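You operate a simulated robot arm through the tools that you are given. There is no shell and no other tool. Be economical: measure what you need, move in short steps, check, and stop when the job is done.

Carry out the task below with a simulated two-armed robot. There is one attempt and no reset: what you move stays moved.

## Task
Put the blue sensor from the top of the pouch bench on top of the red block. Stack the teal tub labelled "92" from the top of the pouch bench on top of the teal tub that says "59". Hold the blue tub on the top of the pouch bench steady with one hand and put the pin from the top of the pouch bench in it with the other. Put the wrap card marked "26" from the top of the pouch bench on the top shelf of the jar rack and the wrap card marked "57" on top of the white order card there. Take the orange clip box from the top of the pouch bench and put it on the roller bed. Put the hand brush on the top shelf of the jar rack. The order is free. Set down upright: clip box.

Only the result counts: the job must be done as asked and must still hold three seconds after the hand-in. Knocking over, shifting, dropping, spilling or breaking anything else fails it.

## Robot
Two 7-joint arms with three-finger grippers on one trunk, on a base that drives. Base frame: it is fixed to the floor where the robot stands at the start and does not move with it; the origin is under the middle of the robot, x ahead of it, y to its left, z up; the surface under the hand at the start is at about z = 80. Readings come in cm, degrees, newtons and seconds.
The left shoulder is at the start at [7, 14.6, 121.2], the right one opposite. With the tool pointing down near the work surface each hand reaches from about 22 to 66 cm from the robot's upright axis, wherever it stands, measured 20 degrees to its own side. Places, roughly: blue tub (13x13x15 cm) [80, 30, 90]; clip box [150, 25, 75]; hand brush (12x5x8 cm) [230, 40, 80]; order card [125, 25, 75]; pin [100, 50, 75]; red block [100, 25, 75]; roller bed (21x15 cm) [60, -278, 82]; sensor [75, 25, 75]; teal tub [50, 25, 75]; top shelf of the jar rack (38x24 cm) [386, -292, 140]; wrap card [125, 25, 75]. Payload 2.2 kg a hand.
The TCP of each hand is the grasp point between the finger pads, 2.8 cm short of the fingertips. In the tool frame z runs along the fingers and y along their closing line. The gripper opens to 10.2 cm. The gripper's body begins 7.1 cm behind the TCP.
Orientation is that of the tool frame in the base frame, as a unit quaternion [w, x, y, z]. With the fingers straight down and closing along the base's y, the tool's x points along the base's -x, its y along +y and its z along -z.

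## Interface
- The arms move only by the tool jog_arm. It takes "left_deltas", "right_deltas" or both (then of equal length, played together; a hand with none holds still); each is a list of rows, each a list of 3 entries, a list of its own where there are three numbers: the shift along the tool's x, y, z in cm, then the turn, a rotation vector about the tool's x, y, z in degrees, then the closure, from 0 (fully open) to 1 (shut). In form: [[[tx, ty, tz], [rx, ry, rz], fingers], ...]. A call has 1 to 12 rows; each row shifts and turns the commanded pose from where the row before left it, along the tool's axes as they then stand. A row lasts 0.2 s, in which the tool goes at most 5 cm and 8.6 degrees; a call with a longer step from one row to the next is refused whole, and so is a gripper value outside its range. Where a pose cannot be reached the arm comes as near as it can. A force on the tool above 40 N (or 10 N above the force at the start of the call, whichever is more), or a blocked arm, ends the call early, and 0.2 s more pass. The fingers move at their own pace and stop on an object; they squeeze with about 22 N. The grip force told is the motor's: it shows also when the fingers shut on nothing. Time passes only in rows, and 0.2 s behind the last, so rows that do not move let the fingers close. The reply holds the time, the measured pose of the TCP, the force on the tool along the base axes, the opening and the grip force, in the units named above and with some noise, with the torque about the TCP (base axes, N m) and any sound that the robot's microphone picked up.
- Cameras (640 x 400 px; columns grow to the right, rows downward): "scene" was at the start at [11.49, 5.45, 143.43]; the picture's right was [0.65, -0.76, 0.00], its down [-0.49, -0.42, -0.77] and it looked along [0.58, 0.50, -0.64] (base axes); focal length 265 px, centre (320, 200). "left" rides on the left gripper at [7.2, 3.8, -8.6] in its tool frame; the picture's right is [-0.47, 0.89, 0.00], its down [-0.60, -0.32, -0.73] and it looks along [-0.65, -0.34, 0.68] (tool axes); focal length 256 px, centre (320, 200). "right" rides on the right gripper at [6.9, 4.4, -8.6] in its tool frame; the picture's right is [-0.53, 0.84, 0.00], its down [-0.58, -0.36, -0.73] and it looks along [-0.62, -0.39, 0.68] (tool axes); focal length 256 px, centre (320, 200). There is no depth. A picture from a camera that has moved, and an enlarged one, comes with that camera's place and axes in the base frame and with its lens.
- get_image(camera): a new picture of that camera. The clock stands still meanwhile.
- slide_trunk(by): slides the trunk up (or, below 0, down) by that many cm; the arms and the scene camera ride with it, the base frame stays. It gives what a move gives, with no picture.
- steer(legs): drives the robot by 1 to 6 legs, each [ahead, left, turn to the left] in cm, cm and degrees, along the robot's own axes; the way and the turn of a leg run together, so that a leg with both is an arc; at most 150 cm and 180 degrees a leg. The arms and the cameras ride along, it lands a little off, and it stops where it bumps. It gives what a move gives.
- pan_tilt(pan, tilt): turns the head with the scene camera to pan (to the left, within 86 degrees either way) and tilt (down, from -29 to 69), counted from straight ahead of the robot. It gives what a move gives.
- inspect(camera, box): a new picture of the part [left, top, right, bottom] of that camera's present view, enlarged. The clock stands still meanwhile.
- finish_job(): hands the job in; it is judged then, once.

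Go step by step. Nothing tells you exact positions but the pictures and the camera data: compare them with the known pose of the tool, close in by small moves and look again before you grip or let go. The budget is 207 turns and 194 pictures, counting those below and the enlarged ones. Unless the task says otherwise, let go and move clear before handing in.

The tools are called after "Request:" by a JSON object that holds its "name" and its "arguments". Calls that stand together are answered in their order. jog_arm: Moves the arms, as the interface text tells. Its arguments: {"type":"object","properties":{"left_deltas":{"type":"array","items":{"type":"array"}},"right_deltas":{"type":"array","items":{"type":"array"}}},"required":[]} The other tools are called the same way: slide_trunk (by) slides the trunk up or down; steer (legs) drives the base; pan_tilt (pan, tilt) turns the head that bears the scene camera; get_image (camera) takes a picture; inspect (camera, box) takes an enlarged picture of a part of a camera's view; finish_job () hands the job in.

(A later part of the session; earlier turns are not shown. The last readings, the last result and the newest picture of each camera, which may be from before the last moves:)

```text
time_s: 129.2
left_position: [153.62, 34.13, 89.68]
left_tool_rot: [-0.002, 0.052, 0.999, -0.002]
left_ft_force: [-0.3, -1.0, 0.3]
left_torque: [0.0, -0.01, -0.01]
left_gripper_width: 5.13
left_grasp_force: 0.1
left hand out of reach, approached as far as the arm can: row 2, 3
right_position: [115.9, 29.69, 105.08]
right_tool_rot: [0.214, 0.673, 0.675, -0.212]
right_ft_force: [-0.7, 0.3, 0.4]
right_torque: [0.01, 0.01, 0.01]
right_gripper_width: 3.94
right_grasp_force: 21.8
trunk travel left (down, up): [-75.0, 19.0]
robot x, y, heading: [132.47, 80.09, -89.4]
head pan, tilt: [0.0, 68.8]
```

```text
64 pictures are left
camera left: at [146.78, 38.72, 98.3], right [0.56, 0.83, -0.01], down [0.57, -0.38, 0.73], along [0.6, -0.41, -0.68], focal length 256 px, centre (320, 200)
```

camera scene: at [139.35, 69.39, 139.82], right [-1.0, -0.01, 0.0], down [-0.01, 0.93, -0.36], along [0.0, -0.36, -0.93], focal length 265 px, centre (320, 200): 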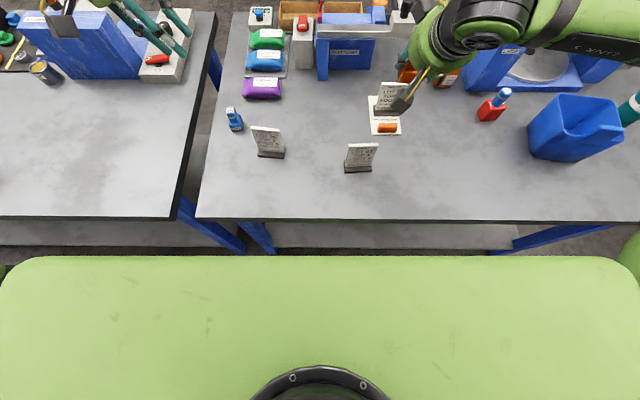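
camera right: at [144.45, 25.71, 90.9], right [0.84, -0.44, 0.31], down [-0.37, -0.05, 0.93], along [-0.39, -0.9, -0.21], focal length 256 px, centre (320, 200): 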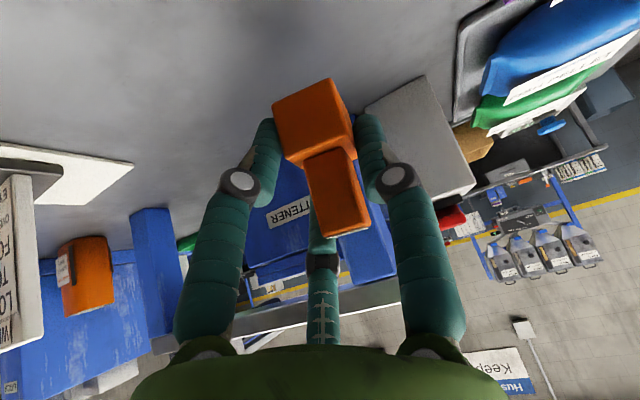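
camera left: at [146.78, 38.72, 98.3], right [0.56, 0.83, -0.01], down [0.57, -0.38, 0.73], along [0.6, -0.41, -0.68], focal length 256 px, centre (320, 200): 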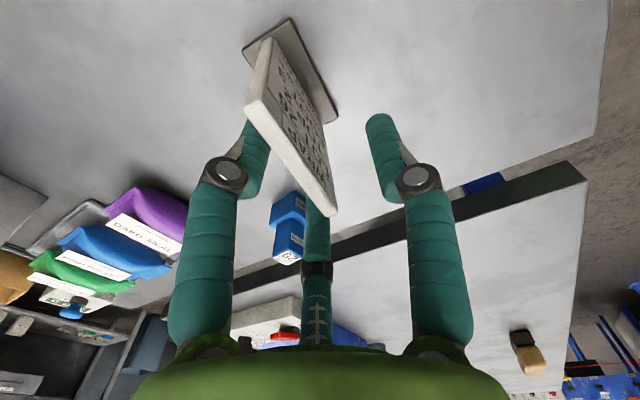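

Again limited low down. I'll raise the left hand, slide the trunk down 9 cm, and retry.

Request:
{"name": "jog_arm", "arguments": {"left_deltas": [[[0, 0, -4.5], [0, 0, 0], 0.5], [[0, 0, -4.5], [0, 0, 0], 0.5], [[0, 0, -4.5], [0, 0, 0], 0.5], [[0, 0, -4.5], [0, 0, 0], 0.5], [[1.8, -1.0, 0], [0, 0, 0], 0.5], [[0, 0, 0], [0, 0, 0], 0.5]], "right_deltas": [[[-2, 0, -3], [0, 0, 0], 1], [[-2, 0, -3], [0, 0, 0], 1], [[0, 0, 0], [0, 0, 0], 1], [[0, 0, 0], [0, 0, 0], 1], [[0, 0, 0], [0, 0, 0], 1], [[0, 0, 0], [0, 0, 0], 1]]}}

Request:
{"name": "slide_trunk", "arguments": {"by": -9}}

Request:
{"name": "get_image", "arguments": {"camera": "left"}}

```text
time_s: 130.6
left_position: [151.95, 33.51, 107.92]
left_tool_rot: [-0.002, 0.052, 0.999, -0.002]
left_ft_force: [-0.6, -0.4, 0.9]
left_torque: [-0.01, 0.01, 0.0]
left_gripper_width: 5.1
left_grasp_force: 0.0
right_position: [116.02, 29.98, 112.58]
right_tool_rot: [0.213, 0.674, 0.675, -0.213]
right_ft_force: [-0.4, -0.5, -0.2]
right_torque: [0.04, 0.01, 0.02]
right_gripper_width: 3.93
right_grasp_force: 21.8
trunk travel left (down, up): [-75.0, 19.0]
robot x, y, heading: [132.42, 79.62, -89.2]
head pan, tilt: [0.0, 68.8]
```

```text
time_s: 131.9
left_position: [151.87, 33.58, 98.92]
left_tool_rot: [-0.002, 0.053, 0.999, -0.003]
left_ft_force: [-0.6, -0.5, -0.2]
left_torque: [-0.03, -0.02, 0.03]
left_gripper_width: 5.11
left_grasp_force: 0.0
right_position: [115.86, 30.01, 103.46]
right_tool_rot: [0.213, 0.673, 0.676, -0.211]
right_ft_force: [1.1, 0.8, -1.2]
right_torque: [-0.02, -0.01, -0.02]
right_gripper_width: 3.92
right_grasp_force: 21.9
trunk travel left (down, up): [-66.0, 28.0]
robot x, y, heading: [132.12, 79.74, -89.5]
head pan, tilt: [0.0, 68.8]
```

```text
63 pictures are left
camera left: at [145.11, 38.08, 107.57], right [0.56, 0.83, -0.01], down [0.57, -0.38, 0.73], along [0.61, -0.41, -0.68], focal length 256 px, centre (320, 200)
```

left: 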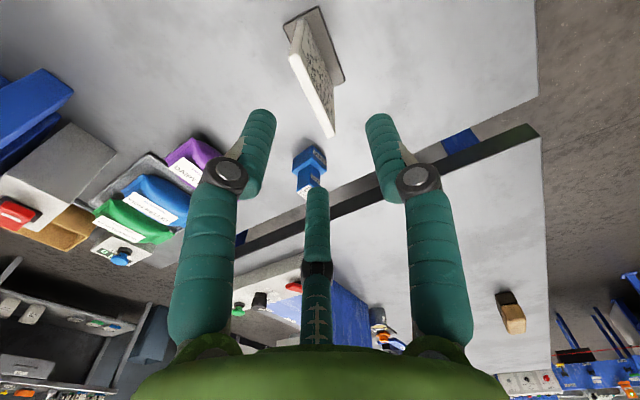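

Request:
{"name": "jog_arm", "arguments": {"left_deltas": [[[0.3, -0.4, 4], [0, 0, 0], 0.5], [[0, 0, 4], [0, 0, 0], 0.5], [[0, 0, 3], [0, 0, 0], 0.5], [[0, 0, 0], [0, 0, 0], 0.5]]}}

Request:
{"name": "get_image", "arguments": {"camera": "left"}}

```text
time_s: 132.9
left_position: [151.51, 33.11, 87.82]
left_tool_rot: [-0.002, 0.052, 0.999, -0.003]
left_ft_force: [-0.1, -0.5, -0.4]
left_torque: [-0.03, -0.03, -0.02]
left_gripper_width: 5.1
left_grasp_force: 0.1
right_position: [115.96, 30.03, 103.56]
right_tool_rot: [0.213, 0.673, 0.675, -0.212]
right_ft_force: [0.1, -0.5, -0.4]
right_torque: [0.0, -0.02, -0.03]
right_gripper_width: 3.95
right_grasp_force: 22.2
trunk travel left (down, up): [-66.0, 28.0]
robot x, y, heading: [132.32, 80.36, -89.4]
head pan, tilt: [0.0, 68.8]
```

```text
62 pictures are left
camera left: at [144.71, 37.61, 96.6], right [0.56, 0.83, -0.01], down [0.57, -0.38, 0.73], along [0.61, -0.41, -0.68], focal length 256 px, centre (320, 200)
```

left: 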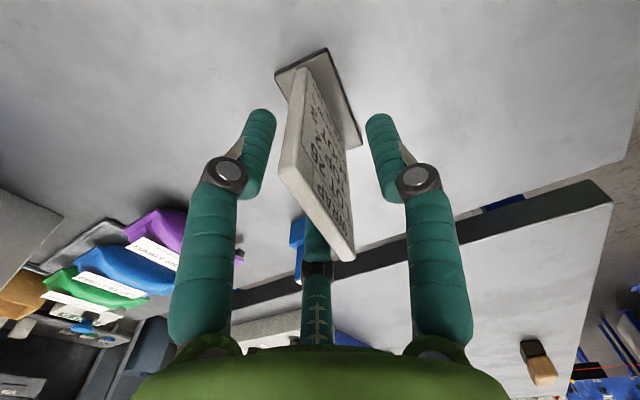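

Lowering the trunk solved it; the plate is centred. I'll close and lift.

Request:
{"name": "jog_arm", "arguments": {"left_deltas": [[[0, 0, 0], [0, 0, 0], 0.7], [[0, 0, 0], [0, 0, 0], 0.85], [[0, 0, 0], [0, 0, 0], 1], [[0, 0, 0], [0, 0, 0], 1], [[0, 0, -2], [0, 0, 0], 1], [[0, 0, -4.5], [0, 0, 0], 1], [[0, 0, -4.5], [0, 0, 0], 1], [[0, 0, -4.5], [0, 0, 0], 1], [[0, 0, 0], [0, 0, 0], 1]]}}

Request:
{"name": "get_image", "arguments": {"camera": "left"}}

```text
time_s: 134.9
left_position: [151.79, 33.1, 103.14]
left_tool_rot: [-0.002, 0.052, 0.999, -0.002]
left_ft_force: [0.3, -1.2, -0.9]
left_torque: [0.03, -0.01, 0.02]
left_gripper_width: 1.32
left_grasp_force: 21.6
right_position: [115.94, 29.94, 103.4]
right_tool_rot: [0.213, 0.673, 0.676, -0.211]
right_ft_force: [-0.6, 0.0, -0.1]
right_torque: [0.0, 0.04, 0.04]
right_gripper_width: 3.93
right_grasp_force: 22.0
trunk travel left (down, up): [-66.0, 28.0]
robot x, y, heading: [132.63, 79.95, -89.2]
head pan, tilt: [0.0, 68.8]
```

```text
61 pictures are left
camera left: at [144.98, 37.63, 111.88], right [0.56, 0.83, 0.0], down [0.57, -0.38, 0.73], along [0.61, -0.41, -0.68], focal length 256 px, centre (320, 200)
```

left: 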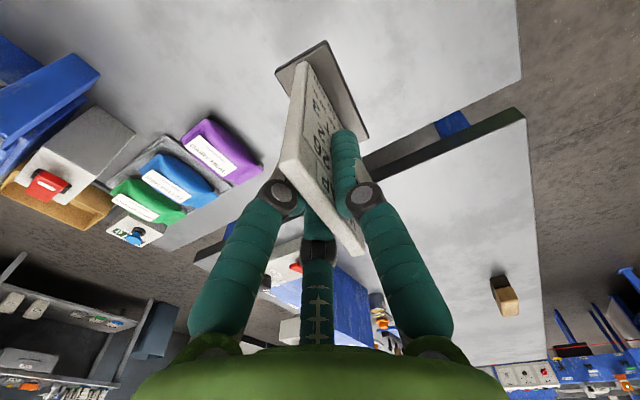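

Both are held. I'll back away and drive around the west end of the bench, then look toward the roller bed.

Request:
{"name": "steer", "arguments": {"legs": [[-32, 0, 0], [0, -142, 0]]}}

Request:
{"name": "pan_tilt", "arguments": {"pan": 0, "tilt": 20}}

Request:
{"name": "get_image", "arguments": {"camera": "scene"}}

```text
time_s: 143.8
left_position: [5.6, 63.77, 103.18]
left_tool_rot: [-0.001, 0.057, 0.998, -0.003]
left_ft_force: [-0.8, 0.3, -0.7]
left_torque: [0.03, -0.01, 0.01]
left_gripper_width: 1.3
left_grasp_force: 22.0
right_position: [-30.38, 60.83, 103.51]
right_tool_rot: [0.212, 0.677, 0.672, -0.213]
right_ft_force: [0.3, 0.3, -0.1]
right_torque: [-0.02, -0.01, 0.03]
right_gripper_width: 3.96
right_grasp_force: 22.5
trunk travel left (down, up): [-66.0, 28.0]
robot x, y, heading: [-13.51, 110.8, -89.9]
head pan, tilt: [0.0, 68.8]
```

```text
time_s: 145.0
left_position: [5.56, 63.68, 103.19]
left_tool_rot: [-0.002, 0.056, 0.998, -0.002]
left_ft_force: [0.0, 0.0, -0.5]
left_torque: [-0.01, -0.01, -0.01]
left_gripper_width: 1.35
left_grasp_force: 21.9
right_position: [-30.13, 60.76, 103.41]
right_tool_rot: [0.212, 0.677, 0.672, -0.213]
right_ft_force: [-0.2, -0.2, -1.2]
right_torque: [0.0, 0.03, -0.02]
right_gripper_width: 3.96
right_grasp_force: 21.7
trunk travel left (down, up): [-66.0, 28.0]
robot x, y, heading: [-13.68, 111.07, -89.9]
head pan, tilt: [0.0, 20.0]
```

```text
60 pictures are left
camera scene: at [-13.45, 96.39, 137.57], right [-1.0, 0.0, 0.0], down [0.0, 0.34, -0.94], along [0.0, -0.94, -0.34], focal length 265 px, centre (320, 200)
```

scene: 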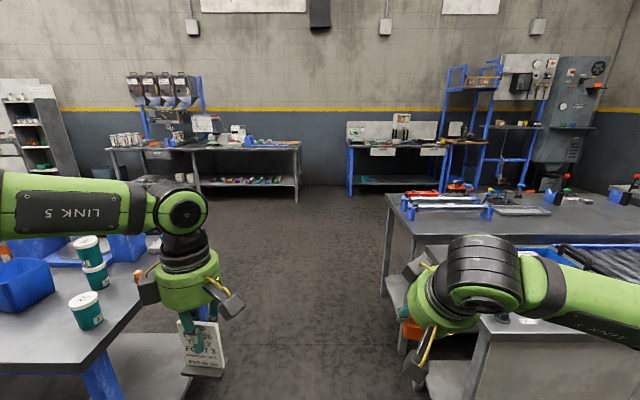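

The corridor ahead is clear between the benches. The roller bed should be on the far bench ahead-left. I'll drive down the corridor.

Request:
{"name": "steer", "arguments": {"legs": [[0, 6, 0], [150, 0, 0], [135, 0, 0]]}}

Request:
{"name": "pan_tilt", "arguments": {"pan": 35, "tilt": 25}}

Request:
{"name": "get_image", "arguments": {"camera": "scene"}}

```text
time_s: 159.2
left_position: [5.93, -219.26, 103.14]
left_tool_rot: [-0.002, 0.061, 0.998, -0.003]
left_ft_force: [0.1, -0.9, -0.3]
left_torque: [0.01, 0.02, 0.01]
left_gripper_width: 1.33
left_grasp_force: 22.4
right_position: [-29.98, -221.71, 103.56]
right_tool_rot: [0.212, 0.679, 0.67, -0.214]
right_ft_force: [0.5, 1.0, -0.3]
right_torque: [-0.03, -0.03, 0.0]
right_gripper_width: 3.91
right_grasp_force: 21.9
trunk travel left (down, up): [-66.0, 28.0]
robot x, y, heading: [-12.85, -172.02, -90.3]
head pan, tilt: [0.0, 20.0]
```

```text
time_s: 160.2
left_position: [5.92, -219.24, 103.13]
left_tool_rot: [-0.002, 0.061, 0.998, -0.002]
left_ft_force: [-0.6, -1.0, -1.0]
left_torque: [0.04, 0.0, 0.0]
left_gripper_width: 1.34
left_grasp_force: 22.2
right_position: [-29.9, -221.83, 103.42]
right_tool_rot: [0.212, 0.679, 0.669, -0.214]
right_ft_force: [0.1, 0.7, -0.9]
right_torque: [-0.02, -0.02, 0.0]
right_gripper_width: 3.95
right_grasp_force: 22.0
trunk travel left (down, up): [-66.0, 28.0]
robot x, y, heading: [-12.88, -172.16, -90.4]
head pan, tilt: [35.0, 25.0]
```

```text
59 pictures are left
camera scene: at [-7.52, -184.68, 136.77], right [-0.82, -0.57, 0.0], down [-0.24, 0.35, -0.91], along [0.51, -0.75, -0.42], focal length 265 px, centre (320, 200)
```

scene: 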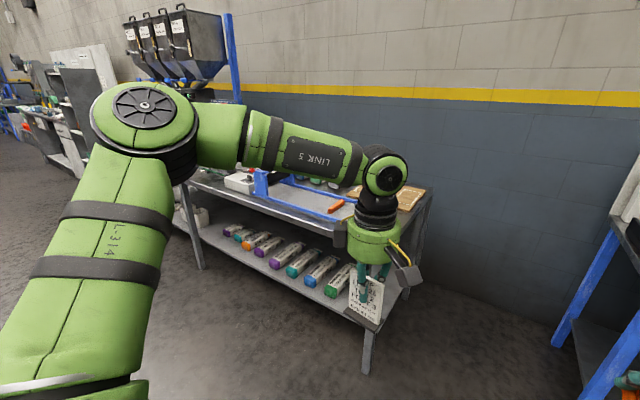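

Request:
{"name": "steer", "arguments": {"legs": [[0, 83, 0], [18, 0, 0]]}}

Request:
{"name": "pan_tilt", "arguments": {"pan": 0, "tilt": 45}}

Request:
{"name": "get_image", "arguments": {"camera": "scene"}}

```text
time_s: 165.8
left_position: [91.51, -236.5, 103.28]
left_tool_rot: [-0.002, 0.052, 0.999, -0.002]
left_ft_force: [0.8, -0.1, -0.1]
left_torque: [-0.01, 0.0, 0.03]
left_gripper_width: 1.36
left_grasp_force: 22.0
right_position: [55.75, -239.69, 103.48]
right_tool_rot: [0.214, 0.672, 0.676, -0.212]
right_ft_force: [0.5, 0.3, -0.7]
right_torque: [-0.02, 0.0, -0.02]
right_gripper_width: 3.92
right_grasp_force: 21.6
trunk travel left (down, up): [-66.0, 28.0]
robot x, y, heading: [71.83, -189.85, -89.4]
head pan, tilt: [35.0, 25.0]
```

```text
time_s: 166.8
left_position: [91.45, -236.51, 103.13]
left_tool_rot: [-0.001, 0.051, 0.999, -0.002]
left_ft_force: [0.2, -0.3, -0.4]
left_torque: [0.0, 0.0, 0.01]
left_gripper_width: 1.36
left_grasp_force: 22.0
right_position: [55.59, -239.82, 103.53]
right_tool_rot: [0.214, 0.673, 0.676, -0.212]
right_ft_force: [-0.6, -1.1, -0.7]
right_torque: [-0.01, -0.02, 0.0]
right_gripper_width: 3.95
right_grasp_force: 21.7
trunk travel left (down, up): [-66.0, 28.0]
robot x, y, heading: [71.81, -189.56, -89.2]
head pan, tilt: [0.0, 45.0]
```

```text
58 pictures are left
camera scene: at [72.04, -202.84, 133.72], right [-1.0, -0.02, 0.0], down [-0.01, 0.71, -0.71], along [0.01, -0.71, -0.71], focal length 265 px, centre (320, 200)
```

scene: 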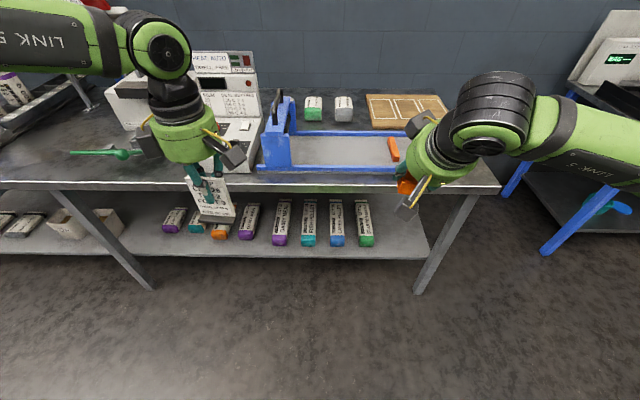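

Request:
{"name": "inspect", "arguments": {"camera": "scene", "box": [240, 80, 460, 200]}}

```text
2.91 times, centred on (350, 140) of scene
camera zoom: at [72.04, -202.84, 133.72], right [-1.0, -0.02, 0.0], down [-0.01, 0.71, -0.71], along [0.01, -0.71, -0.71], focal length 772 px, centre (233, 374)
```

zoom: 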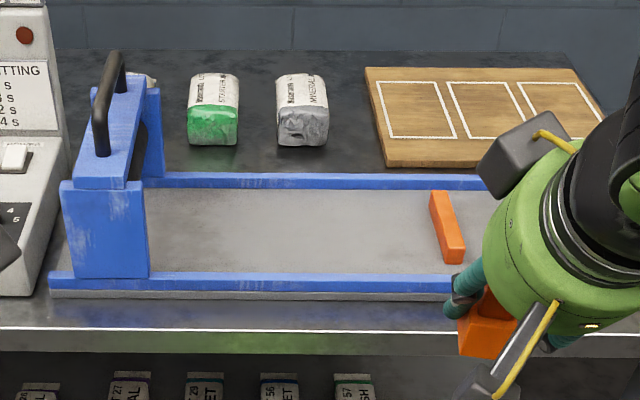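

The grey bed lies between blue rails, roughly x 50–82, y −270…−287, z≈82. I'll drive 26 cm closer with the left hand raised.

Request:
{"name": "jog_arm", "arguments": {"left_deltas": [[[0, 0, -4], [0, 0, 0], 1], [[0, 0, -4], [0, 0, 0], 1]]}}

Request:
{"name": "steer", "arguments": {"legs": [[26, 0, -0.6]]}}

Request:
{"name": "pan_tilt", "arguments": {"pan": 0, "tilt": 60}}

Request:
{"name": "get_image", "arguments": {"camera": "scene"}}

Request:
{"name": "get_image", "arguments": {"camera": "right"}}

```text
time_s: 167.4
left_position: [91.46, -236.53, 111.42]
left_tool_rot: [-0.002, 0.053, 0.999, -0.002]
left_ft_force: [0.2, 0.6, -0.2]
left_torque: [-0.02, 0.01, -0.02]
left_gripper_width: 1.34
left_grasp_force: 22.2
right_position: [55.62, -239.52, 103.68]
right_tool_rot: [0.213, 0.673, 0.676, -0.212]
right_ft_force: [-0.4, 0.7, -1.0]
right_torque: [0.0, 0.01, 0.0]
right_gripper_width: 3.94
right_grasp_force: 22.1
trunk travel left (down, up): [-66.0, 28.0]
robot x, y, heading: [72.15, -189.69, -89.3]
head pan, tilt: [0.0, 45.0]
```

```text
time_s: 169.3
left_position: [91.3, -262.18, 111.36]
left_tool_rot: [-0.002, 0.055, 0.998, -0.002]
left_ft_force: [-0.2, -0.8, -0.1]
left_torque: [0.0, 0.0, 0.0]
left_gripper_width: 1.34
left_grasp_force: 22.8
right_position: [55.51, -264.96, 103.53]
right_tool_rot: [0.214, 0.675, 0.673, -0.213]
right_ft_force: [0.0, 0.4, -1.1]
right_torque: [-0.02, 0.0, 0.0]
right_gripper_width: 3.93
right_grasp_force: 22.5
trunk travel left (down, up): [-66.0, 28.0]
robot x, y, heading: [71.98, -215.45, -89.8]
head pan, tilt: [0.0, 45.0]
```

```text
time_s: 170.0
left_position: [91.27, -262.23, 111.29]
left_tool_rot: [-0.002, 0.056, 0.998, -0.003]
left_ft_force: [-0.5, 0.3, -0.8]
left_torque: [0.01, 0.01, 0.03]
left_gripper_width: 1.37
left_grasp_force: 21.8
right_position: [55.55, -265.26, 103.45]
right_tool_rot: [0.214, 0.675, 0.674, -0.212]
right_ft_force: [-0.2, 0.1, -0.4]
right_torque: [0.02, 0.02, 0.03]
right_gripper_width: 3.93
right_grasp_force: 22.2
trunk travel left (down, up): [-66.0, 28.0]
robot x, y, heading: [71.81, -215.34, -89.7]
head pan, tilt: [0.0, 60.0]
```

```text
56 pictures are left
camera scene: at [72.15, -226.92, 131.76], right [-1.0, -0.01, 0.0], down [0.0, 0.87, -0.5], along [0.0, -0.5, -0.87], focal length 265 px, centre (320, 200)
```

scene: 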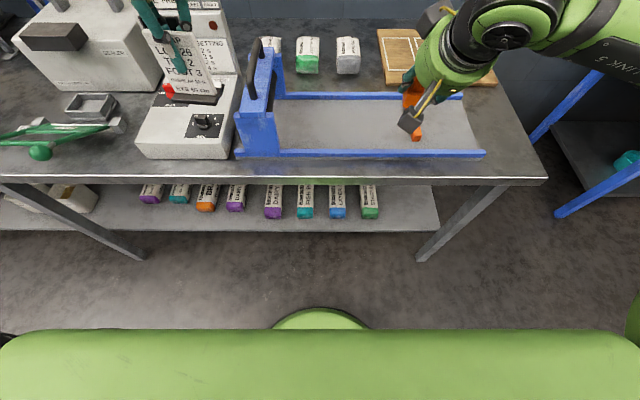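

```text
55 pictures are left
camera right: at [59.86, -254.43, 106.6], right [0.84, -0.44, 0.31], down [-0.37, -0.05, 0.93], along [-0.39, -0.9, -0.21], focal length 256 px, centre (320, 200)
```

right: 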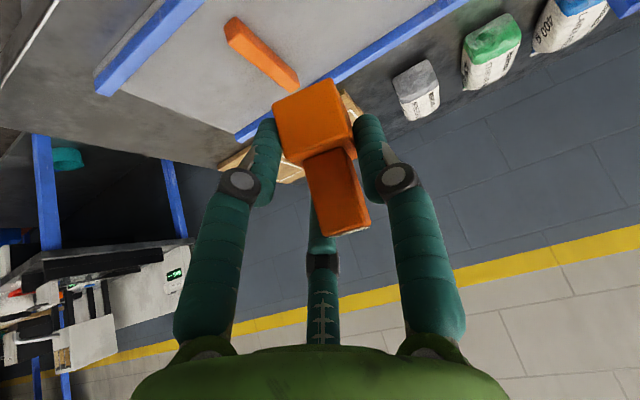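

Request:
{"name": "jog_arm", "arguments": {"right_deltas": [[[-0.98, 1.25, 4.2], [0, 0, 0], 1], [[-0.98, 1.25, 4.2], [0, 0, 0], 1], [[-0.98, 1.25, 4.2], [0, 0, 0], 1], [[-0.98, 1.25, 4.2], [0, 0, 0], 1], [[0, 0, 0], [0, 0, 0], 1]]}}

Request:
{"name": "get_image", "arguments": {"camera": "right"}}

Request:
{"name": "inspect", "arguments": {"camera": "scene", "box": [270, 60, 480, 180]}}

```text
time_s: 171.2
left_position: [91.25, -262.04, 111.4]
left_tool_rot: [-0.002, 0.056, 0.998, -0.002]
left_ft_force: [0.3, 0.9, 0.0]
left_torque: [-0.01, -0.02, 0.03]
left_gripper_width: 1.37
left_grasp_force: 22.1
right_position: [60.98, -278.27, 92.17]
right_tool_rot: [0.213, 0.675, 0.673, -0.213]
right_ft_force: [0.0, 0.1, -0.7]
right_torque: [-0.03, 0.0, 0.01]
right_gripper_width: 3.94
right_grasp_force: 22.1
trunk travel left (down, up): [-66.0, 28.0]
robot x, y, heading: [72.36, -215.31, -89.7]
head pan, tilt: [0.0, 60.0]
```

```text
54 pictures are left
camera right: at [65.32, -267.55, 95.25], right [0.84, -0.44, 0.31], down [-0.37, -0.05, 0.93], along [-0.39, -0.9, -0.2], focal length 256 px, centre (320, 200)
```

right: 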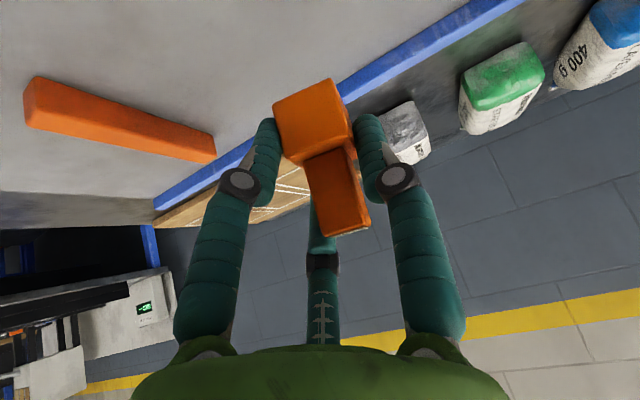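

```text
3.05 times, centred on (375, 120) of scene
camera zoom: at [72.09, -226.77, 131.78], right [-1.0, -0.01, 0.0], down [0.0, 0.87, -0.5], along [0.0, -0.5, -0.87], focal length 809 px, centre (152, 444)
```

zoom: 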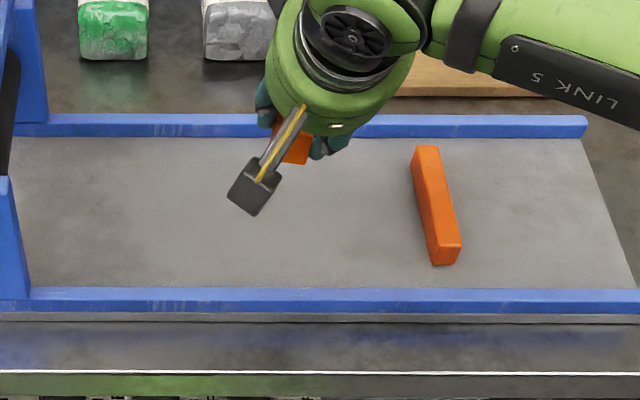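

Request:
{"name": "jog_arm", "arguments": {"right_deltas": [[[1.4, 0, 2.05], [0, 0, 0], 1], [[1.2, 0, 1.75], [0, 0, 0], 1], [[0.29, 0, 0.41], [0, 0, 0], 1], [[0, 0, 0], [0, 0, 0], 1]]}}

Request:
{"name": "get_image", "arguments": {"camera": "right"}}

```text
time_s: 172.2
left_position: [91.23, -262.24, 111.26]
left_tool_rot: [-0.001, 0.056, 0.998, -0.003]
left_ft_force: [-0.1, 0.7, -0.3]
left_torque: [0.01, 0.0, -0.02]
left_gripper_width: 1.32
left_grasp_force: 22.0
right_position: [60.77, -277.93, 86.99]
right_tool_rot: [0.213, 0.675, 0.674, -0.212]
right_ft_force: [-0.7, -0.7, -1.5]
right_torque: [-0.01, 0.02, -0.01]
right_gripper_width: 3.92
right_grasp_force: 22.0
trunk travel left (down, up): [-66.0, 28.0]
robot x, y, heading: [71.78, -215.29, -89.7]
head pan, tilt: [0.0, 60.0]
```

```text
52 pictures are left
camera right: at [65.11, -267.35, 90.11], right [0.84, -0.44, 0.31], down [-0.37, -0.05, 0.93], along [-0.39, -0.9, -0.2], focal length 256 px, centre (320, 200)
```

right: 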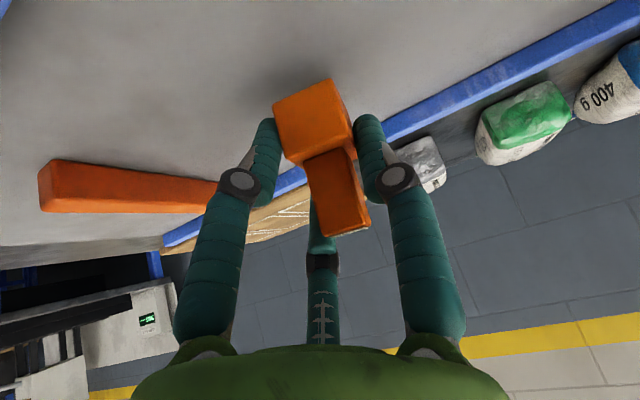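

Request:
{"name": "jog_arm", "arguments": {"right_deltas": [[[0.17, 0, 0.25], [0, 0, 0], 1], [[0.17, 0, 0.25], [0, 0, 0], 1], [[0.14, 0, 0.2], [0, 0, 0], 1], [[0, 0, 0], [0, 0, 0], 1]]}}

Request:
{"name": "jog_arm", "arguments": {"right_deltas": [[[0.12, 0, 0.16], [0, 0, 0], 1], [[0.12, 0, 0.16], [0, 0, 0], 1], [[0, 0, 0], [0, 0, 0], 1]]}}

```text
time_s: 173.2
left_position: [91.3, -262.25, 111.32]
left_tool_rot: [-0.002, 0.056, 0.998, -0.002]
left_ft_force: [-0.5, -0.2, 0.1]
left_torque: [-0.01, 0.0, 0.04]
left_gripper_width: 1.34
left_grasp_force: 21.9
right_position: [60.53, -278.04, 86.05]
right_tool_rot: [0.213, 0.675, 0.673, -0.213]
right_ft_force: [-0.1, -0.3, -0.9]
right_torque: [0.0, -0.01, 0.0]
right_gripper_width: 3.92
right_grasp_force: 22.2
trunk travel left (down, up): [-66.0, 28.0]
robot x, y, heading: [71.55, -215.31, -89.7]
head pan, tilt: [0.0, 60.0]
```

```text
time_s: 174.0
left_position: [91.27, -262.21, 111.3]
left_tool_rot: [-0.001, 0.055, 0.998, -0.002]
left_ft_force: [0.2, -0.4, -0.6]
left_torque: [-0.02, 0.0, 0.05]
left_gripper_width: 1.34
left_grasp_force: 21.9
right_position: [60.47, -277.98, 85.63]
right_tool_rot: [0.212, 0.676, 0.673, -0.213]
right_ft_force: [-1.1, -0.4, -0.5]
right_torque: [0.04, -0.01, -0.01]
right_gripper_width: 3.93
right_grasp_force: 21.9
trunk travel left (down, up): [-66.0, 28.0]
robot x, y, heading: [72.14, -214.77, -89.8]
head pan, tilt: [0.0, 60.0]
```

Request:
{"name": "jog_arm", "arguments": {"right_deltas": [[[0.14, 0, 0.2], [0, 0, 0], 1], [[0.14, 0, 0.2], [0, 0, 0], 1], [[0, 0, 0], [0, 0, 0], 1]]}}

Request:
{"name": "inspect", "arguments": {"camera": "right", "box": [220, 40, 420, 260]}}

```text
time_s: 174.8
left_position: [91.3, -262.16, 111.28]
left_tool_rot: [-0.002, 0.056, 0.998, -0.002]
left_ft_force: [0.2, 0.0, -0.4]
left_torque: [0.0, 0.0, 0.02]
left_gripper_width: 1.35
left_grasp_force: 22.2
right_position: [60.52, -278.03, 85.23]
right_tool_rot: [0.213, 0.675, 0.673, -0.213]
right_ft_force: [-1.1, 0.1, 0.3]
right_torque: [-0.01, 0.03, 0.02]
right_gripper_width: 3.94
right_grasp_force: 21.9
trunk travel left (down, up): [-66.0, 28.0]
robot x, y, heading: [72.12, -215.14, -89.8]
head pan, tilt: [0.0, 60.0]
```

```text
1.82 times, centred on (320, 150) of right
camera zoom: at [64.86, -267.34, 88.3], right [0.84, -0.44, 0.31], down [-0.37, -0.05, 0.93], along [-0.39, -0.9, -0.2], focal length 465 px, centre (320, 291)
```

zoom: 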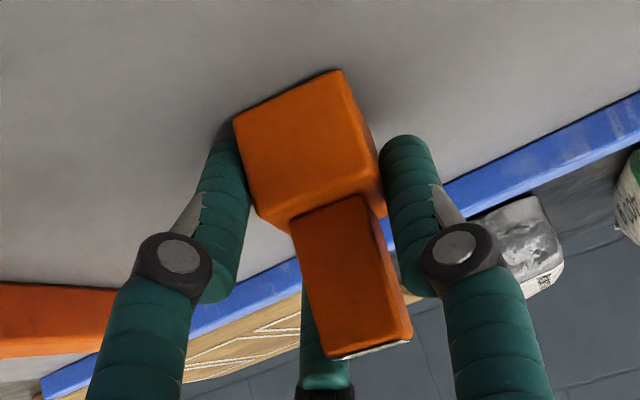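

Request:
{"name": "jog_arm", "arguments": {"right_deltas": [[[0.1, 0, 0.15], [0, 0, 0], 1], [[0.1, 0, 0.15], [0, 0, 0], 1], [[0, 0, 0], [0, 0, 0], 1]]}}

```text
time_s: 175.6
left_position: [91.27, -262.13, 111.48]
left_tool_rot: [-0.001, 0.055, 0.998, -0.004]
left_ft_force: [0.5, 0.3, -0.4]
left_torque: [-0.02, -0.01, 0.0]
left_gripper_width: 1.32
left_grasp_force: 21.9
right_position: [60.41, -278.0, 85.11]
right_tool_rot: [0.216, 0.675, 0.671, -0.216]
right_ft_force: [-2.4, -2.9, 14.6]
right_torque: [0.11, 0.21, 0.06]
right_gripper_width: 3.96
right_grasp_force: 22.1
trunk travel left (down, up): [-66.0, 28.0]
robot x, y, heading: [72.42, -214.98, -89.6]
head pan, tilt: [0.0, 60.0]
```

Firm contact. I'll relax slightly, open, and withdraw along the tool axis.

Request:
{"name": "jog_arm", "arguments": {"right_deltas": [[[-0.1, 0, -0.15], [0, 0, 0], 1], [[0, 0, 0], [0, 0, 0], 0.5], [[0, 0, 0], [0, 0, 0], 0.4], [[0, 0, 0], [0, 0, 0], 0.35], [[0, 0, -2], [0, 0, 0], 0.35], [[0, 0, -4], [0, 0, 0], 0.35], [[0, 0, -4.5], [0, 0, 0], 0.35], [[0, 0, -4.5], [0, 0, 0], 0.35], [[0, 0, -4.5], [0, 0, 0], 0.35]]}}

Request:
{"name": "inspect", "arguments": {"camera": "scene", "box": [270, 60, 480, 180]}}

```text
time_s: 177.6
left_position: [91.43, -262.04, 111.37]
left_tool_rot: [-0.002, 0.057, 0.998, -0.003]
left_ft_force: [0.5, 0.3, -0.2]
left_torque: [0.01, -0.01, 0.0]
left_gripper_width: 1.36
left_grasp_force: 22.1
right_position: [60.79, -267.19, 101.13]
right_tool_rot: [0.212, 0.676, 0.673, -0.214]
right_ft_force: [0.0, 1.0, 0.7]
right_torque: [-0.05, 0.01, -0.01]
right_gripper_width: 6.62
right_grasp_force: 0.1
trunk travel left (down, up): [-66.0, 28.0]
robot x, y, heading: [72.08, -215.25, -89.8]
head pan, tilt: [0.0, 60.0]
```

```text
3.05 times, centred on (375, 120) of scene
camera zoom: at [72.19, -226.72, 131.77], right [-1.0, -0.01, 0.0], down [0.0, 0.87, -0.5], along [0.0, -0.5, -0.87], focal length 809 px, centre (152, 444)
```

zoom: 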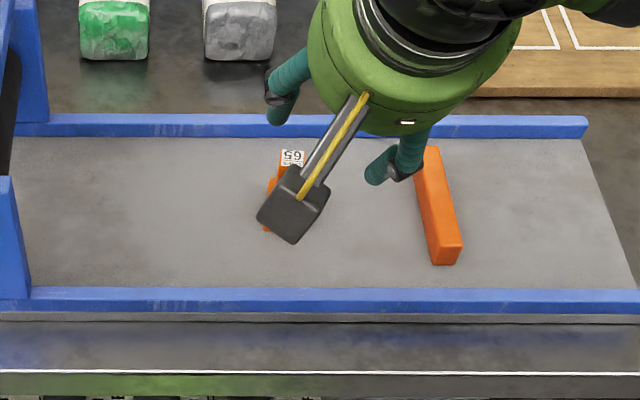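

Request:
{"name": "jog_arm", "arguments": {"right_deltas": [[[0, 0, -4.5], [0, 0, 0], 0.35], [[3, 0, -3], [0, 0, 0], 0.35], [[3, 0, -3], [0, 0, 0], 0.35]]}}

Request:
{"name": "steer", "arguments": {"legs": [[-40, 0, 0]]}}

Request:
{"name": "pan_tilt", "arguments": {"pan": 50, "tilt": 18}}

Request:
{"name": "get_image", "arguments": {"camera": "scene"}}

Request:
{"name": "get_image", "arguments": {"camera": "right"}}

```text
time_s: 178.4
left_position: [91.23, -261.95, 111.39]
left_tool_rot: [-0.002, 0.055, 0.998, -0.003]
left_ft_force: [1.0, -0.1, -0.2]
left_torque: [-0.04, -0.02, -0.01]
left_gripper_width: 1.35
left_grasp_force: 21.6
right_position: [60.45, -255.82, 105.83]
right_tool_rot: [0.213, 0.676, 0.672, -0.214]
right_ft_force: [0.6, 1.2, -0.5]
right_torque: [0.01, 0.0, -0.02]
right_gripper_width: 6.64
right_grasp_force: 0.1
trunk travel left (down, up): [-66.0, 28.0]
robot x, y, heading: [71.95, -215.02, -89.6]
head pan, tilt: [0.0, 60.0]
```

```text
time_s: 180.9
left_position: [91.14, -222.6, 111.27]
left_tool_rot: [-0.001, 0.054, 0.999, -0.002]
left_ft_force: [-0.4, 0.0, -0.6]
left_torque: [0.03, 0.0, 0.0]
left_gripper_width: 1.35
left_grasp_force: 22.0
right_position: [60.35, -216.32, 105.81]
right_tool_rot: [0.214, 0.675, 0.674, -0.213]
right_ft_force: [-0.7, 0.1, -0.3]
right_torque: [0.0, 0.01, 0.03]
right_gripper_width: 6.61
right_grasp_force: 0.1
trunk travel left (down, up): [-66.0, 28.0]
robot x, y, heading: [71.7, -175.59, -89.6]
head pan, tilt: [0.0, 60.0]
```

```text
time_s: 182.1
left_position: [91.3, -222.42, 111.33]
left_tool_rot: [-0.002, 0.054, 0.999, -0.002]
left_ft_force: [0.0, -0.4, -0.3]
left_torque: [0.02, 0.0, 0.03]
left_gripper_width: 1.35
left_grasp_force: 22.0
right_position: [60.35, -216.22, 105.76]
right_tool_rot: [0.213, 0.675, 0.674, -0.212]
right_ft_force: [0.1, 0.1, 0.6]
right_torque: [0.02, -0.01, -0.02]
right_gripper_width: 6.62
right_grasp_force: 0.0
trunk travel left (down, up): [-66.0, 28.0]
robot x, y, heading: [71.58, -175.65, -89.5]
head pan, tilt: [50.0, 18.0]
```

```text
49 pictures are left
camera scene: at [79.06, -186.43, 137.9], right [-0.64, -0.77, 0.0], down [-0.24, 0.2, -0.95], along [0.73, -0.61, -0.31], focal length 265 px, centre (320, 200)
```

scene: 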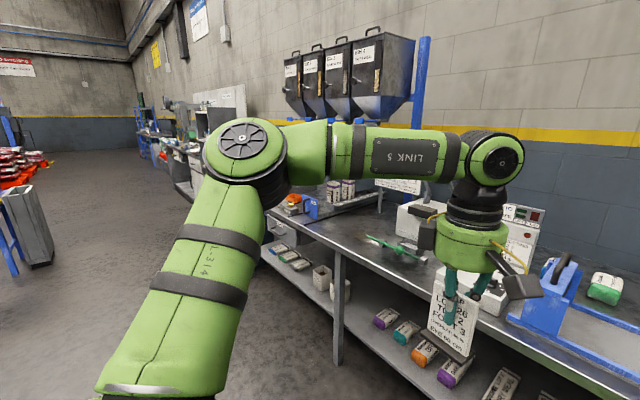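

```text
48 pictures are left
camera right: at [64.67, -205.53, 108.89], right [0.84, -0.44, 0.31], down [-0.37, -0.05, 0.93], along [-0.39, -0.9, -0.2], focal length 256 px, centre (320, 200)
```

right: 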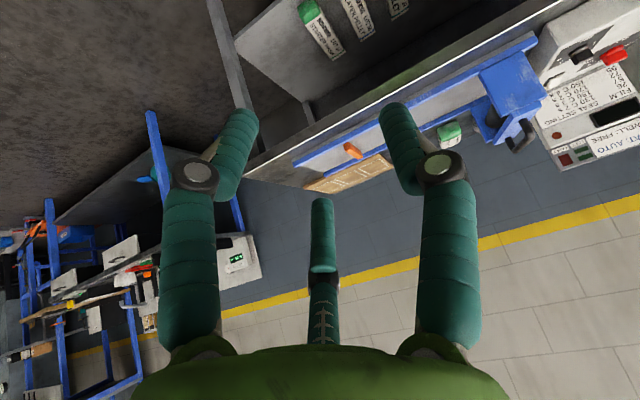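

The aisle toward the jar rack is clear. I'll strafe along it.

Request:
{"name": "steer", "arguments": {"legs": [[0, 150, 0], [0, 125, 0]]}}

Request:
{"name": "pan_tilt", "arguments": {"pan": 15, "tilt": 20}}

Request:
{"name": "get_image", "arguments": {"camera": "scene"}}

```text
time_s: 195.6
left_position: [369.67, -213.42, 111.37]
left_tool_rot: [-0.002, 0.041, 0.999, -0.003]
left_ft_force: [0.0, -0.5, -0.1]
left_torque: [-0.01, -0.01, -0.01]
left_gripper_width: 1.35
left_grasp_force: 22.2
right_position: [338.55, -207.99, 105.86]
right_tool_rot: [0.216, 0.666, 0.682, -0.21]
right_ft_force: [0.4, 0.6, 0.2]
right_torque: [-0.01, -0.04, 0.0]
right_gripper_width: 6.62
right_grasp_force: 0.1
trunk travel left (down, up): [-66.0, 28.0]
robot x, y, heading: [349.23, -167.06, -87.8]
head pan, tilt: [50.0, 18.0]
```

```text
time_s: 196.6
left_position: [369.77, -213.34, 111.27]
left_tool_rot: [-0.001, 0.04, 0.999, -0.003]
left_ft_force: [-0.7, 0.3, -0.7]
left_torque: [0.02, 0.0, -0.03]
left_gripper_width: 1.37
left_grasp_force: 21.8
right_position: [338.67, -208.0, 105.71]
right_tool_rot: [0.215, 0.666, 0.683, -0.209]
right_ft_force: [0.4, 0.2, -0.3]
right_torque: [0.01, -0.01, -0.01]
right_gripper_width: 6.62
right_grasp_force: 0.1
trunk travel left (down, up): [-66.0, 28.0]
robot x, y, heading: [348.99, -167.13, -87.9]
head pan, tilt: [15.0, 20.0]
```

```text
47 pictures are left
camera scene: at [351.99, -180.89, 137.58], right [-0.96, -0.29, 0.0], down [-0.1, 0.33, -0.94], along [0.28, -0.9, -0.34], focal length 265 px, centre (320, 200)
```

scene: 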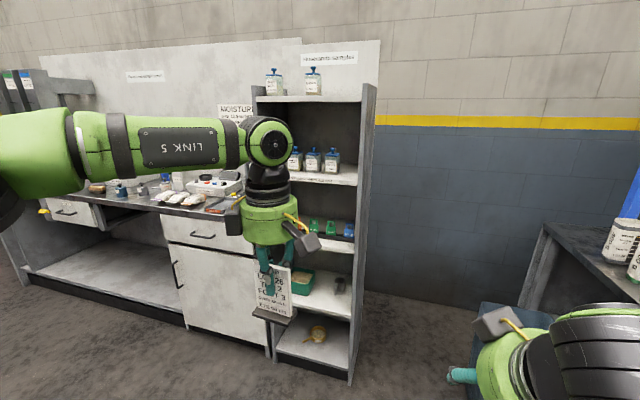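

The rack is ahead-left; its top shelf is at eye level with two jars. I'll raise the trunk fully for a view from above.

Request:
{"name": "slide_trunk", "arguments": {"by": 28}}

Request:
{"name": "steer", "arguments": {"legs": [[22, 25, -2]]}}

Request:
{"name": "pan_tilt", "arguments": {"pan": 5, "tilt": 30}}

Request:
{"name": "get_image", "arguments": {"camera": "scene"}}

```text
time_s: 199.4
left_position: [369.68, -213.28, 139.37]
left_tool_rot: [-0.001, 0.041, 0.999, -0.002]
left_ft_force: [-0.9, 0.3, 0.0]
left_torque: [-0.04, -0.02, 0.0]
left_gripper_width: 1.35
left_grasp_force: 22.1
right_position: [338.72, -208.01, 133.81]
right_tool_rot: [0.216, 0.666, 0.683, -0.21]
right_ft_force: [-0.2, -0.3, -0.1]
right_torque: [-0.01, -0.05, 0.02]
right_gripper_width: 6.61
right_grasp_force: 0.1
trunk travel left (down, up): [-94.0, 0.0]
robot x, y, heading: [349.03, -167.11, -87.8]
head pan, tilt: [15.0, 20.0]
```

```text
time_s: 201.6
left_position: [393.29, -235.1, 139.44]
left_tool_rot: [-0.002, 0.059, 0.998, -0.003]
left_ft_force: [0.3, 0.2, -0.3]
left_torque: [0.01, -0.02, -0.01]
left_gripper_width: 1.35
left_grasp_force: 22.4
right_position: [362.3, -228.73, 133.88]
right_tool_rot: [0.213, 0.678, 0.671, -0.214]
right_ft_force: [0.3, -0.3, -1.1]
right_torque: [-0.03, -0.05, 0.0]
right_gripper_width: 6.65
right_grasp_force: 0.1
trunk travel left (down, up): [-94.0, 0.0]
robot x, y, heading: [374.58, -188.29, -89.9]
head pan, tilt: [15.0, 20.0]
```

```text
time_s: 202.3
left_position: [393.34, -235.29, 139.27]
left_tool_rot: [-0.002, 0.059, 0.998, -0.002]
left_ft_force: [-1.0, 0.5, -0.7]
left_torque: [0.01, -0.01, 0.02]
left_gripper_width: 1.37
left_grasp_force: 21.7
right_position: [362.59, -228.95, 133.9]
right_tool_rot: [0.212, 0.678, 0.671, -0.214]
right_ft_force: [0.3, 0.6, -0.2]
right_torque: [-0.01, -0.01, 0.01]
right_gripper_width: 6.61
right_grasp_force: 0.0
trunk travel left (down, up): [-94.0, 0.0]
robot x, y, heading: [374.39, -188.06, -90.1]
head pan, tilt: [5.0, 30.0]
```

```text
46 pictures are left
camera scene: at [375.22, -202.26, 163.99], right [-1.0, -0.09, 0.0], down [-0.04, 0.5, -0.87], along [0.08, -0.86, -0.5], focal length 265 px, centre (320, 200)
```

scene: 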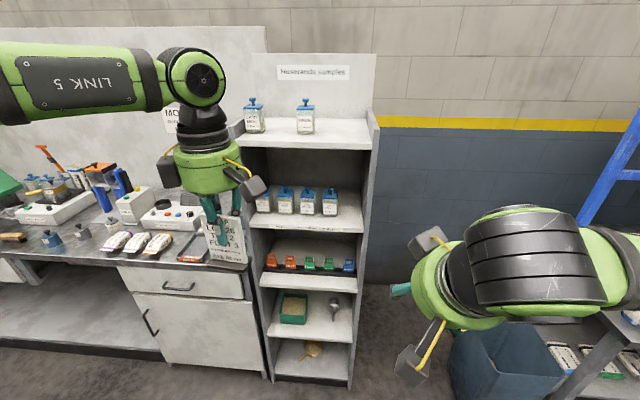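

Request:
{"name": "inspect", "arguments": {"camera": "scene", "box": [220, 60, 400, 180]}}

```text
3.33 times, centred on (310, 120) of scene
camera zoom: at [375.22, -202.26, 163.99], right [-1.0, -0.09, 0.0], down [-0.04, 0.5, -0.87], along [0.08, -0.86, -0.5], focal length 885 px, centre (353, 467)
```

zoom: 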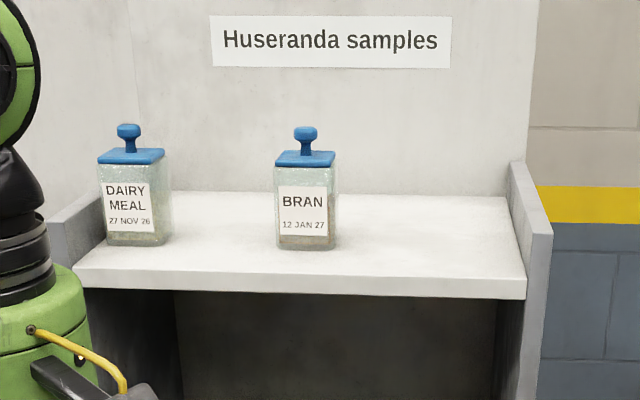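

The top shelf spans x≈367–407, y −280…−304, with jars at x≈387 and 404, so the right part is free. I'll raise the left hand with the card and drive in.

Request:
{"name": "jog_arm", "arguments": {"left_deltas": [[[0, 0, -4.5], [0, 0, 0], 1], [[0, 0, -4.5], [0, 0, 0], 1], [[0, 0, -4.5], [0, 0, 0], 1], [[0, 0, -4.5], [0, 0, 0], 1], [[0, 0, 0], [0, 0, 0], 1]]}}

Request:
{"name": "steer", "arguments": {"legs": [[38, -14, 0]]}}

Request:
{"name": "get_image", "arguments": {"camera": "scene"}}

```text
time_s: 203.5
left_position: [395.94, -232.02, 153.62]
left_tool_rot: [-0.003, 0.059, 0.998, -0.003]
left_ft_force: [-0.6, -1.2, -0.3]
left_torque: [0.03, 0.01, -0.04]
left_gripper_width: 1.34
left_grasp_force: 22.1
left hand out of reach, approached as far as the arm can: row 3, 4
right_position: [362.73, -229.08, 133.72]
right_tool_rot: [0.211, 0.678, 0.671, -0.214]
right_ft_force: [-0.5, -0.6, 0.9]
right_torque: [0.02, 0.0, 0.0]
right_gripper_width: 6.61
right_grasp_force: 0.0
trunk travel left (down, up): [-94.0, 0.0]
robot x, y, heading: [374.4, -188.47, -90.4]
head pan, tilt: [5.0, 30.0]
```

```text
time_s: 206.0
left_position: [381.73, -269.9, 153.79]
left_tool_rot: [-0.003, 0.064, 0.998, -0.005]
left_ft_force: [0.1, 1.5, -1.1]
left_torque: [-0.01, 0.02, 0.01]
left_gripper_width: 1.35
left_grasp_force: 21.9
right_position: [348.35, -266.63, 133.89]
right_tool_rot: [0.21, 0.681, 0.668, -0.216]
right_ft_force: [0.8, 0.6, 1.1]
right_torque: [-0.03, 0.02, 0.01]
right_gripper_width: 6.63
right_grasp_force: 0.1
trunk travel left (down, up): [-94.0, 0.0]
robot x, y, heading: [361.04, -226.06, -91.1]
head pan, tilt: [5.0, 30.0]
```

```text
44 pictures are left
camera scene: at [361.32, -240.07, 164.01], right [-1.0, -0.08, 0.0], down [-0.04, 0.5, -0.87], along [0.07, -0.86, -0.5], focal length 265 px, centre (320, 200)
```

scene: 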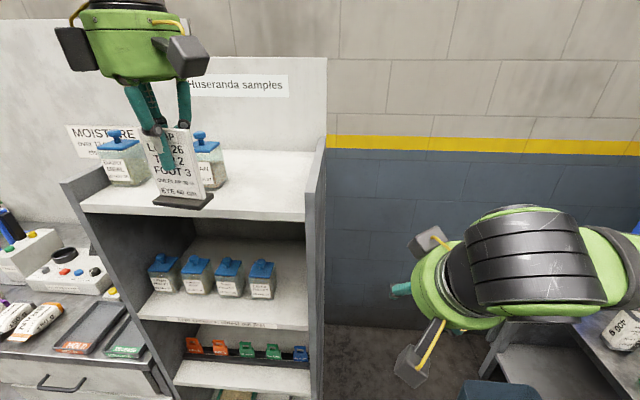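

The gap between the two jars (x≈390–400) suits the card, keeping the right side free for the brush. I'll align laterally first.

Request:
{"name": "steer", "arguments": {"legs": [[-3, 13.5, 1.1]]}}

Request:
{"name": "get_image", "arguments": {"camera": "left"}}

Request:
{"name": "get_image", "arguments": {"camera": "scene"}}

```text
time_s: 207.3
left_position: [395.03, -267.08, 153.62]
left_tool_rot: [-0.001, 0.058, 0.998, -0.004]
left_ft_force: [-0.8, -0.5, -1.1]
left_torque: [-0.01, -0.04, -0.02]
left_gripper_width: 1.37
left_grasp_force: 22.1
right_position: [361.66, -264.18, 133.68]
right_tool_rot: [0.213, 0.678, 0.671, -0.212]
right_ft_force: [-0.6, 1.0, 0.0]
right_torque: [-0.03, -0.01, 0.01]
right_gripper_width: 6.63
right_grasp_force: 0.0
trunk travel left (down, up): [-94.0, 0.0]
robot x, y, heading: [373.6, -223.38, -89.9]
head pan, tilt: [5.0, 30.0]
```

```text
43 pictures are left
camera left: at [388.16, -262.44, 162.35], right [0.56, 0.83, -0.01], down [0.56, -0.38, 0.73], along [0.6, -0.42, -0.68], focal length 256 px, centre (320, 200)
```

left: 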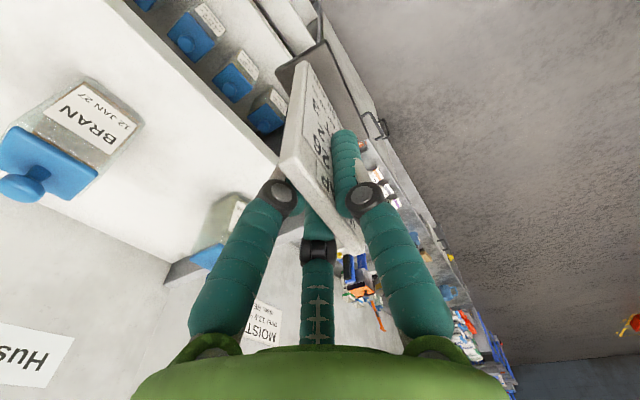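

```text
42 pictures are left
camera scene: at [374.13, -237.59, 163.97], right [-1.0, -0.09, 0.0], down [-0.04, 0.5, -0.87], along [0.08, -0.86, -0.5], focal length 265 px, centre (320, 200)
```

scene: 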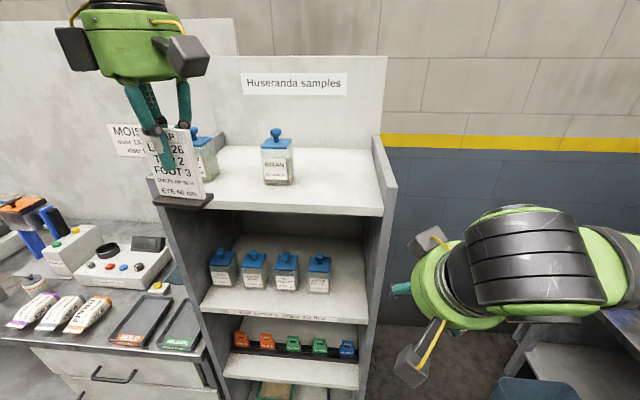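

The card aligns with the gap (centre x≈395.5). The right hand would hit the rack side, so I'll move it out and then drive forward.

Request:
{"name": "jog_arm", "arguments": {"right_deltas": [[[0, -4.5, 0], [0, 0, 0], 0.35], [[0, -4.5, 0], [0, 0, 0], 0.35], [[0, -4.5, 0], [0, 0, 0], 0.35], [[2, 0, -3], [0, 0, 0], 0.35], [[2, 0, -3], [0, 0, 0], 0.35]]}}

Request:
{"name": "steer", "arguments": {"legs": [[16.5, 0.5, 0]]}}

Request:
{"name": "get_image", "arguments": {"camera": "left"}}

Request:
{"name": "get_image", "arguments": {"camera": "scene"}}

```text
time_s: 208.5
left_position: [395.47, -267.04, 153.62]
left_tool_rot: [-0.002, 0.058, 0.998, -0.004]
left_ft_force: [-0.4, -0.3, -0.7]
left_torque: [-0.04, 0.03, -0.01]
left_gripper_width: 1.33
left_grasp_force: 22.6
right_position: [347.95, -259.61, 138.53]
right_tool_rot: [0.212, 0.677, 0.672, -0.213]
right_ft_force: [-0.5, 0.1, 0.1]
right_torque: [-0.02, -0.03, -0.02]
right_gripper_width: 6.62
right_grasp_force: 0.1
right hand out of reach, approached as far as the arm can: row 4, 5
trunk travel left (down, up): [-94.0, 0.0]
robot x, y, heading: [373.71, -223.69, -89.6]
head pan, tilt: [5.0, 30.0]
```

```text
time_s: 210.0
left_position: [395.59, -283.0, 153.94]
left_tool_rot: [-0.001, 0.06, 0.998, -0.006]
left_ft_force: [-0.4, 1.2, -0.6]
left_torque: [-0.03, 0.01, 0.01]
left_gripper_width: 1.37
left_grasp_force: 21.5
right_position: [348.32, -275.55, 138.59]
right_tool_rot: [0.212, 0.678, 0.67, -0.214]
right_ft_force: [0.5, 0.1, 0.1]
right_torque: [-0.01, -0.02, 0.01]
right_gripper_width: 6.62
right_grasp_force: 0.1
trunk travel left (down, up): [-94.0, 0.0]
robot x, y, heading: [374.33, -240.42, -90.0]
head pan, tilt: [5.0, 30.0]
```

```text
41 pictures are left
camera left: at [389.02, -278.31, 162.49], right [0.57, 0.82, -0.01], down [0.56, -0.38, 0.73], along [0.6, -0.42, -0.68], focal length 256 px, centre (320, 200)
```

left: 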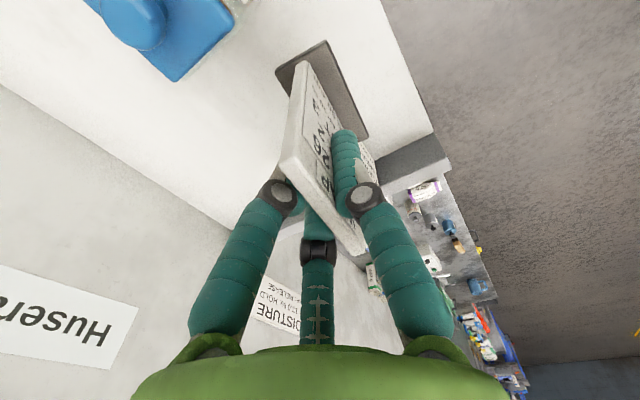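

```text
40 pictures are left
camera scene: at [375.11, -253.42, 164.03], right [-1.0, -0.08, 0.0], down [-0.04, 0.5, -0.87], along [0.07, -0.86, -0.5], focal length 265 px, centre (320, 200)
```

scene: 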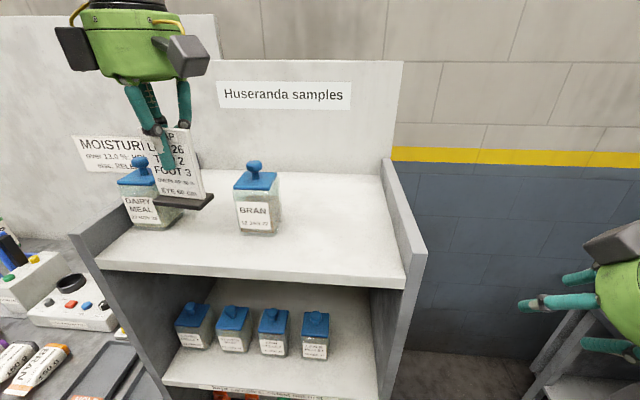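

The card's foot is over the shelf, just in front of the jar line and between the jars. I'll lower it straight down.

Request:
{"name": "jog_arm", "arguments": {"left_deltas": [[[-0.4, -0.5, 2.5], [0, 0, 0], 1], [[0, 0, 2.3], [0, 0, 0], 1], [[0, 0, 0], [0, 0, 0], 1]]}}

Request:
{"name": "inspect", "arguments": {"camera": "scene", "box": [90, 100, 310, 280]}}

```text
time_s: 210.8
left_position: [395.78, -284.1, 148.95]
left_tool_rot: [-0.002, 0.061, 0.998, -0.005]
left_ft_force: [0.2, 0.1, -1.2]
left_torque: [0.01, -0.01, -0.02]
left_gripper_width: 1.32
left_grasp_force: 22.1
right_position: [348.12, -276.04, 138.53]
right_tool_rot: [0.212, 0.679, 0.67, -0.213]
right_ft_force: [-0.3, 0.1, -0.2]
right_torque: [-0.02, 0.0, -0.01]
right_gripper_width: 6.62
right_grasp_force: 0.1
trunk travel left (down, up): [-94.0, 0.0]
robot x, y, heading: [374.45, -239.89, -89.9]
head pan, tilt: [5.0, 30.0]
```

```text
2.22 times, centred on (200, 190) of scene
camera zoom: at [375.09, -253.95, 163.98], right [-1.0, -0.08, 0.0], down [-0.04, 0.5, -0.87], along [0.07, -0.86, -0.5], focal length 590 px, centre (587, 222)
```

zoom: 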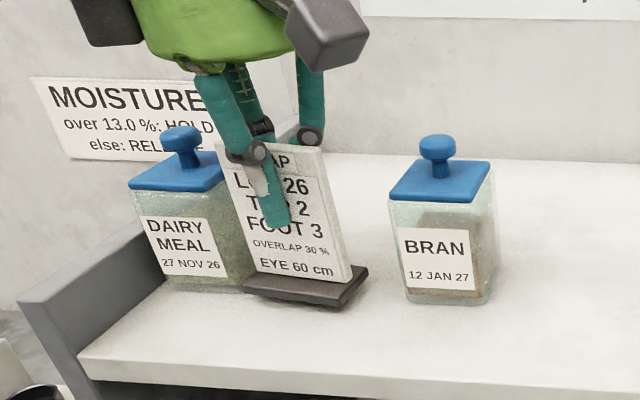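

Request:
{"name": "jog_arm", "arguments": {"left_deltas": [[[0.2, 0.9, 0], [0, 0, 0], 1], [[0, 0, 0.5], [0, 0, 0], 1], [[0, 0, 0.25], [0, 0, 0], 1], [[0, 0, 0.2], [0, 0, 0], 1], [[0, 0, 0], [0, 0, 0], 1]]}}

```text
time_s: 212.0
left_position: [395.88, -283.29, 147.89]
left_tool_rot: [-0.002, 0.06, 0.998, -0.005]
left_ft_force: [-0.2, 0.7, 6.1]
left_torque: [0.15, -0.03, -0.01]
left_gripper_width: 1.34
left_grasp_force: 22.5
right_position: [348.26, -275.96, 138.5]
right_tool_rot: [0.211, 0.679, 0.67, -0.213]
right_ft_force: [-0.7, 0.1, 0.2]
right_torque: [0.0, 0.01, -0.01]
right_gripper_width: 6.63
right_grasp_force: 0.0
trunk travel left (down, up): [-94.0, 0.0]
robot x, y, heading: [374.37, -240.16, -90.2]
head pan, tilt: [5.0, 30.0]
```

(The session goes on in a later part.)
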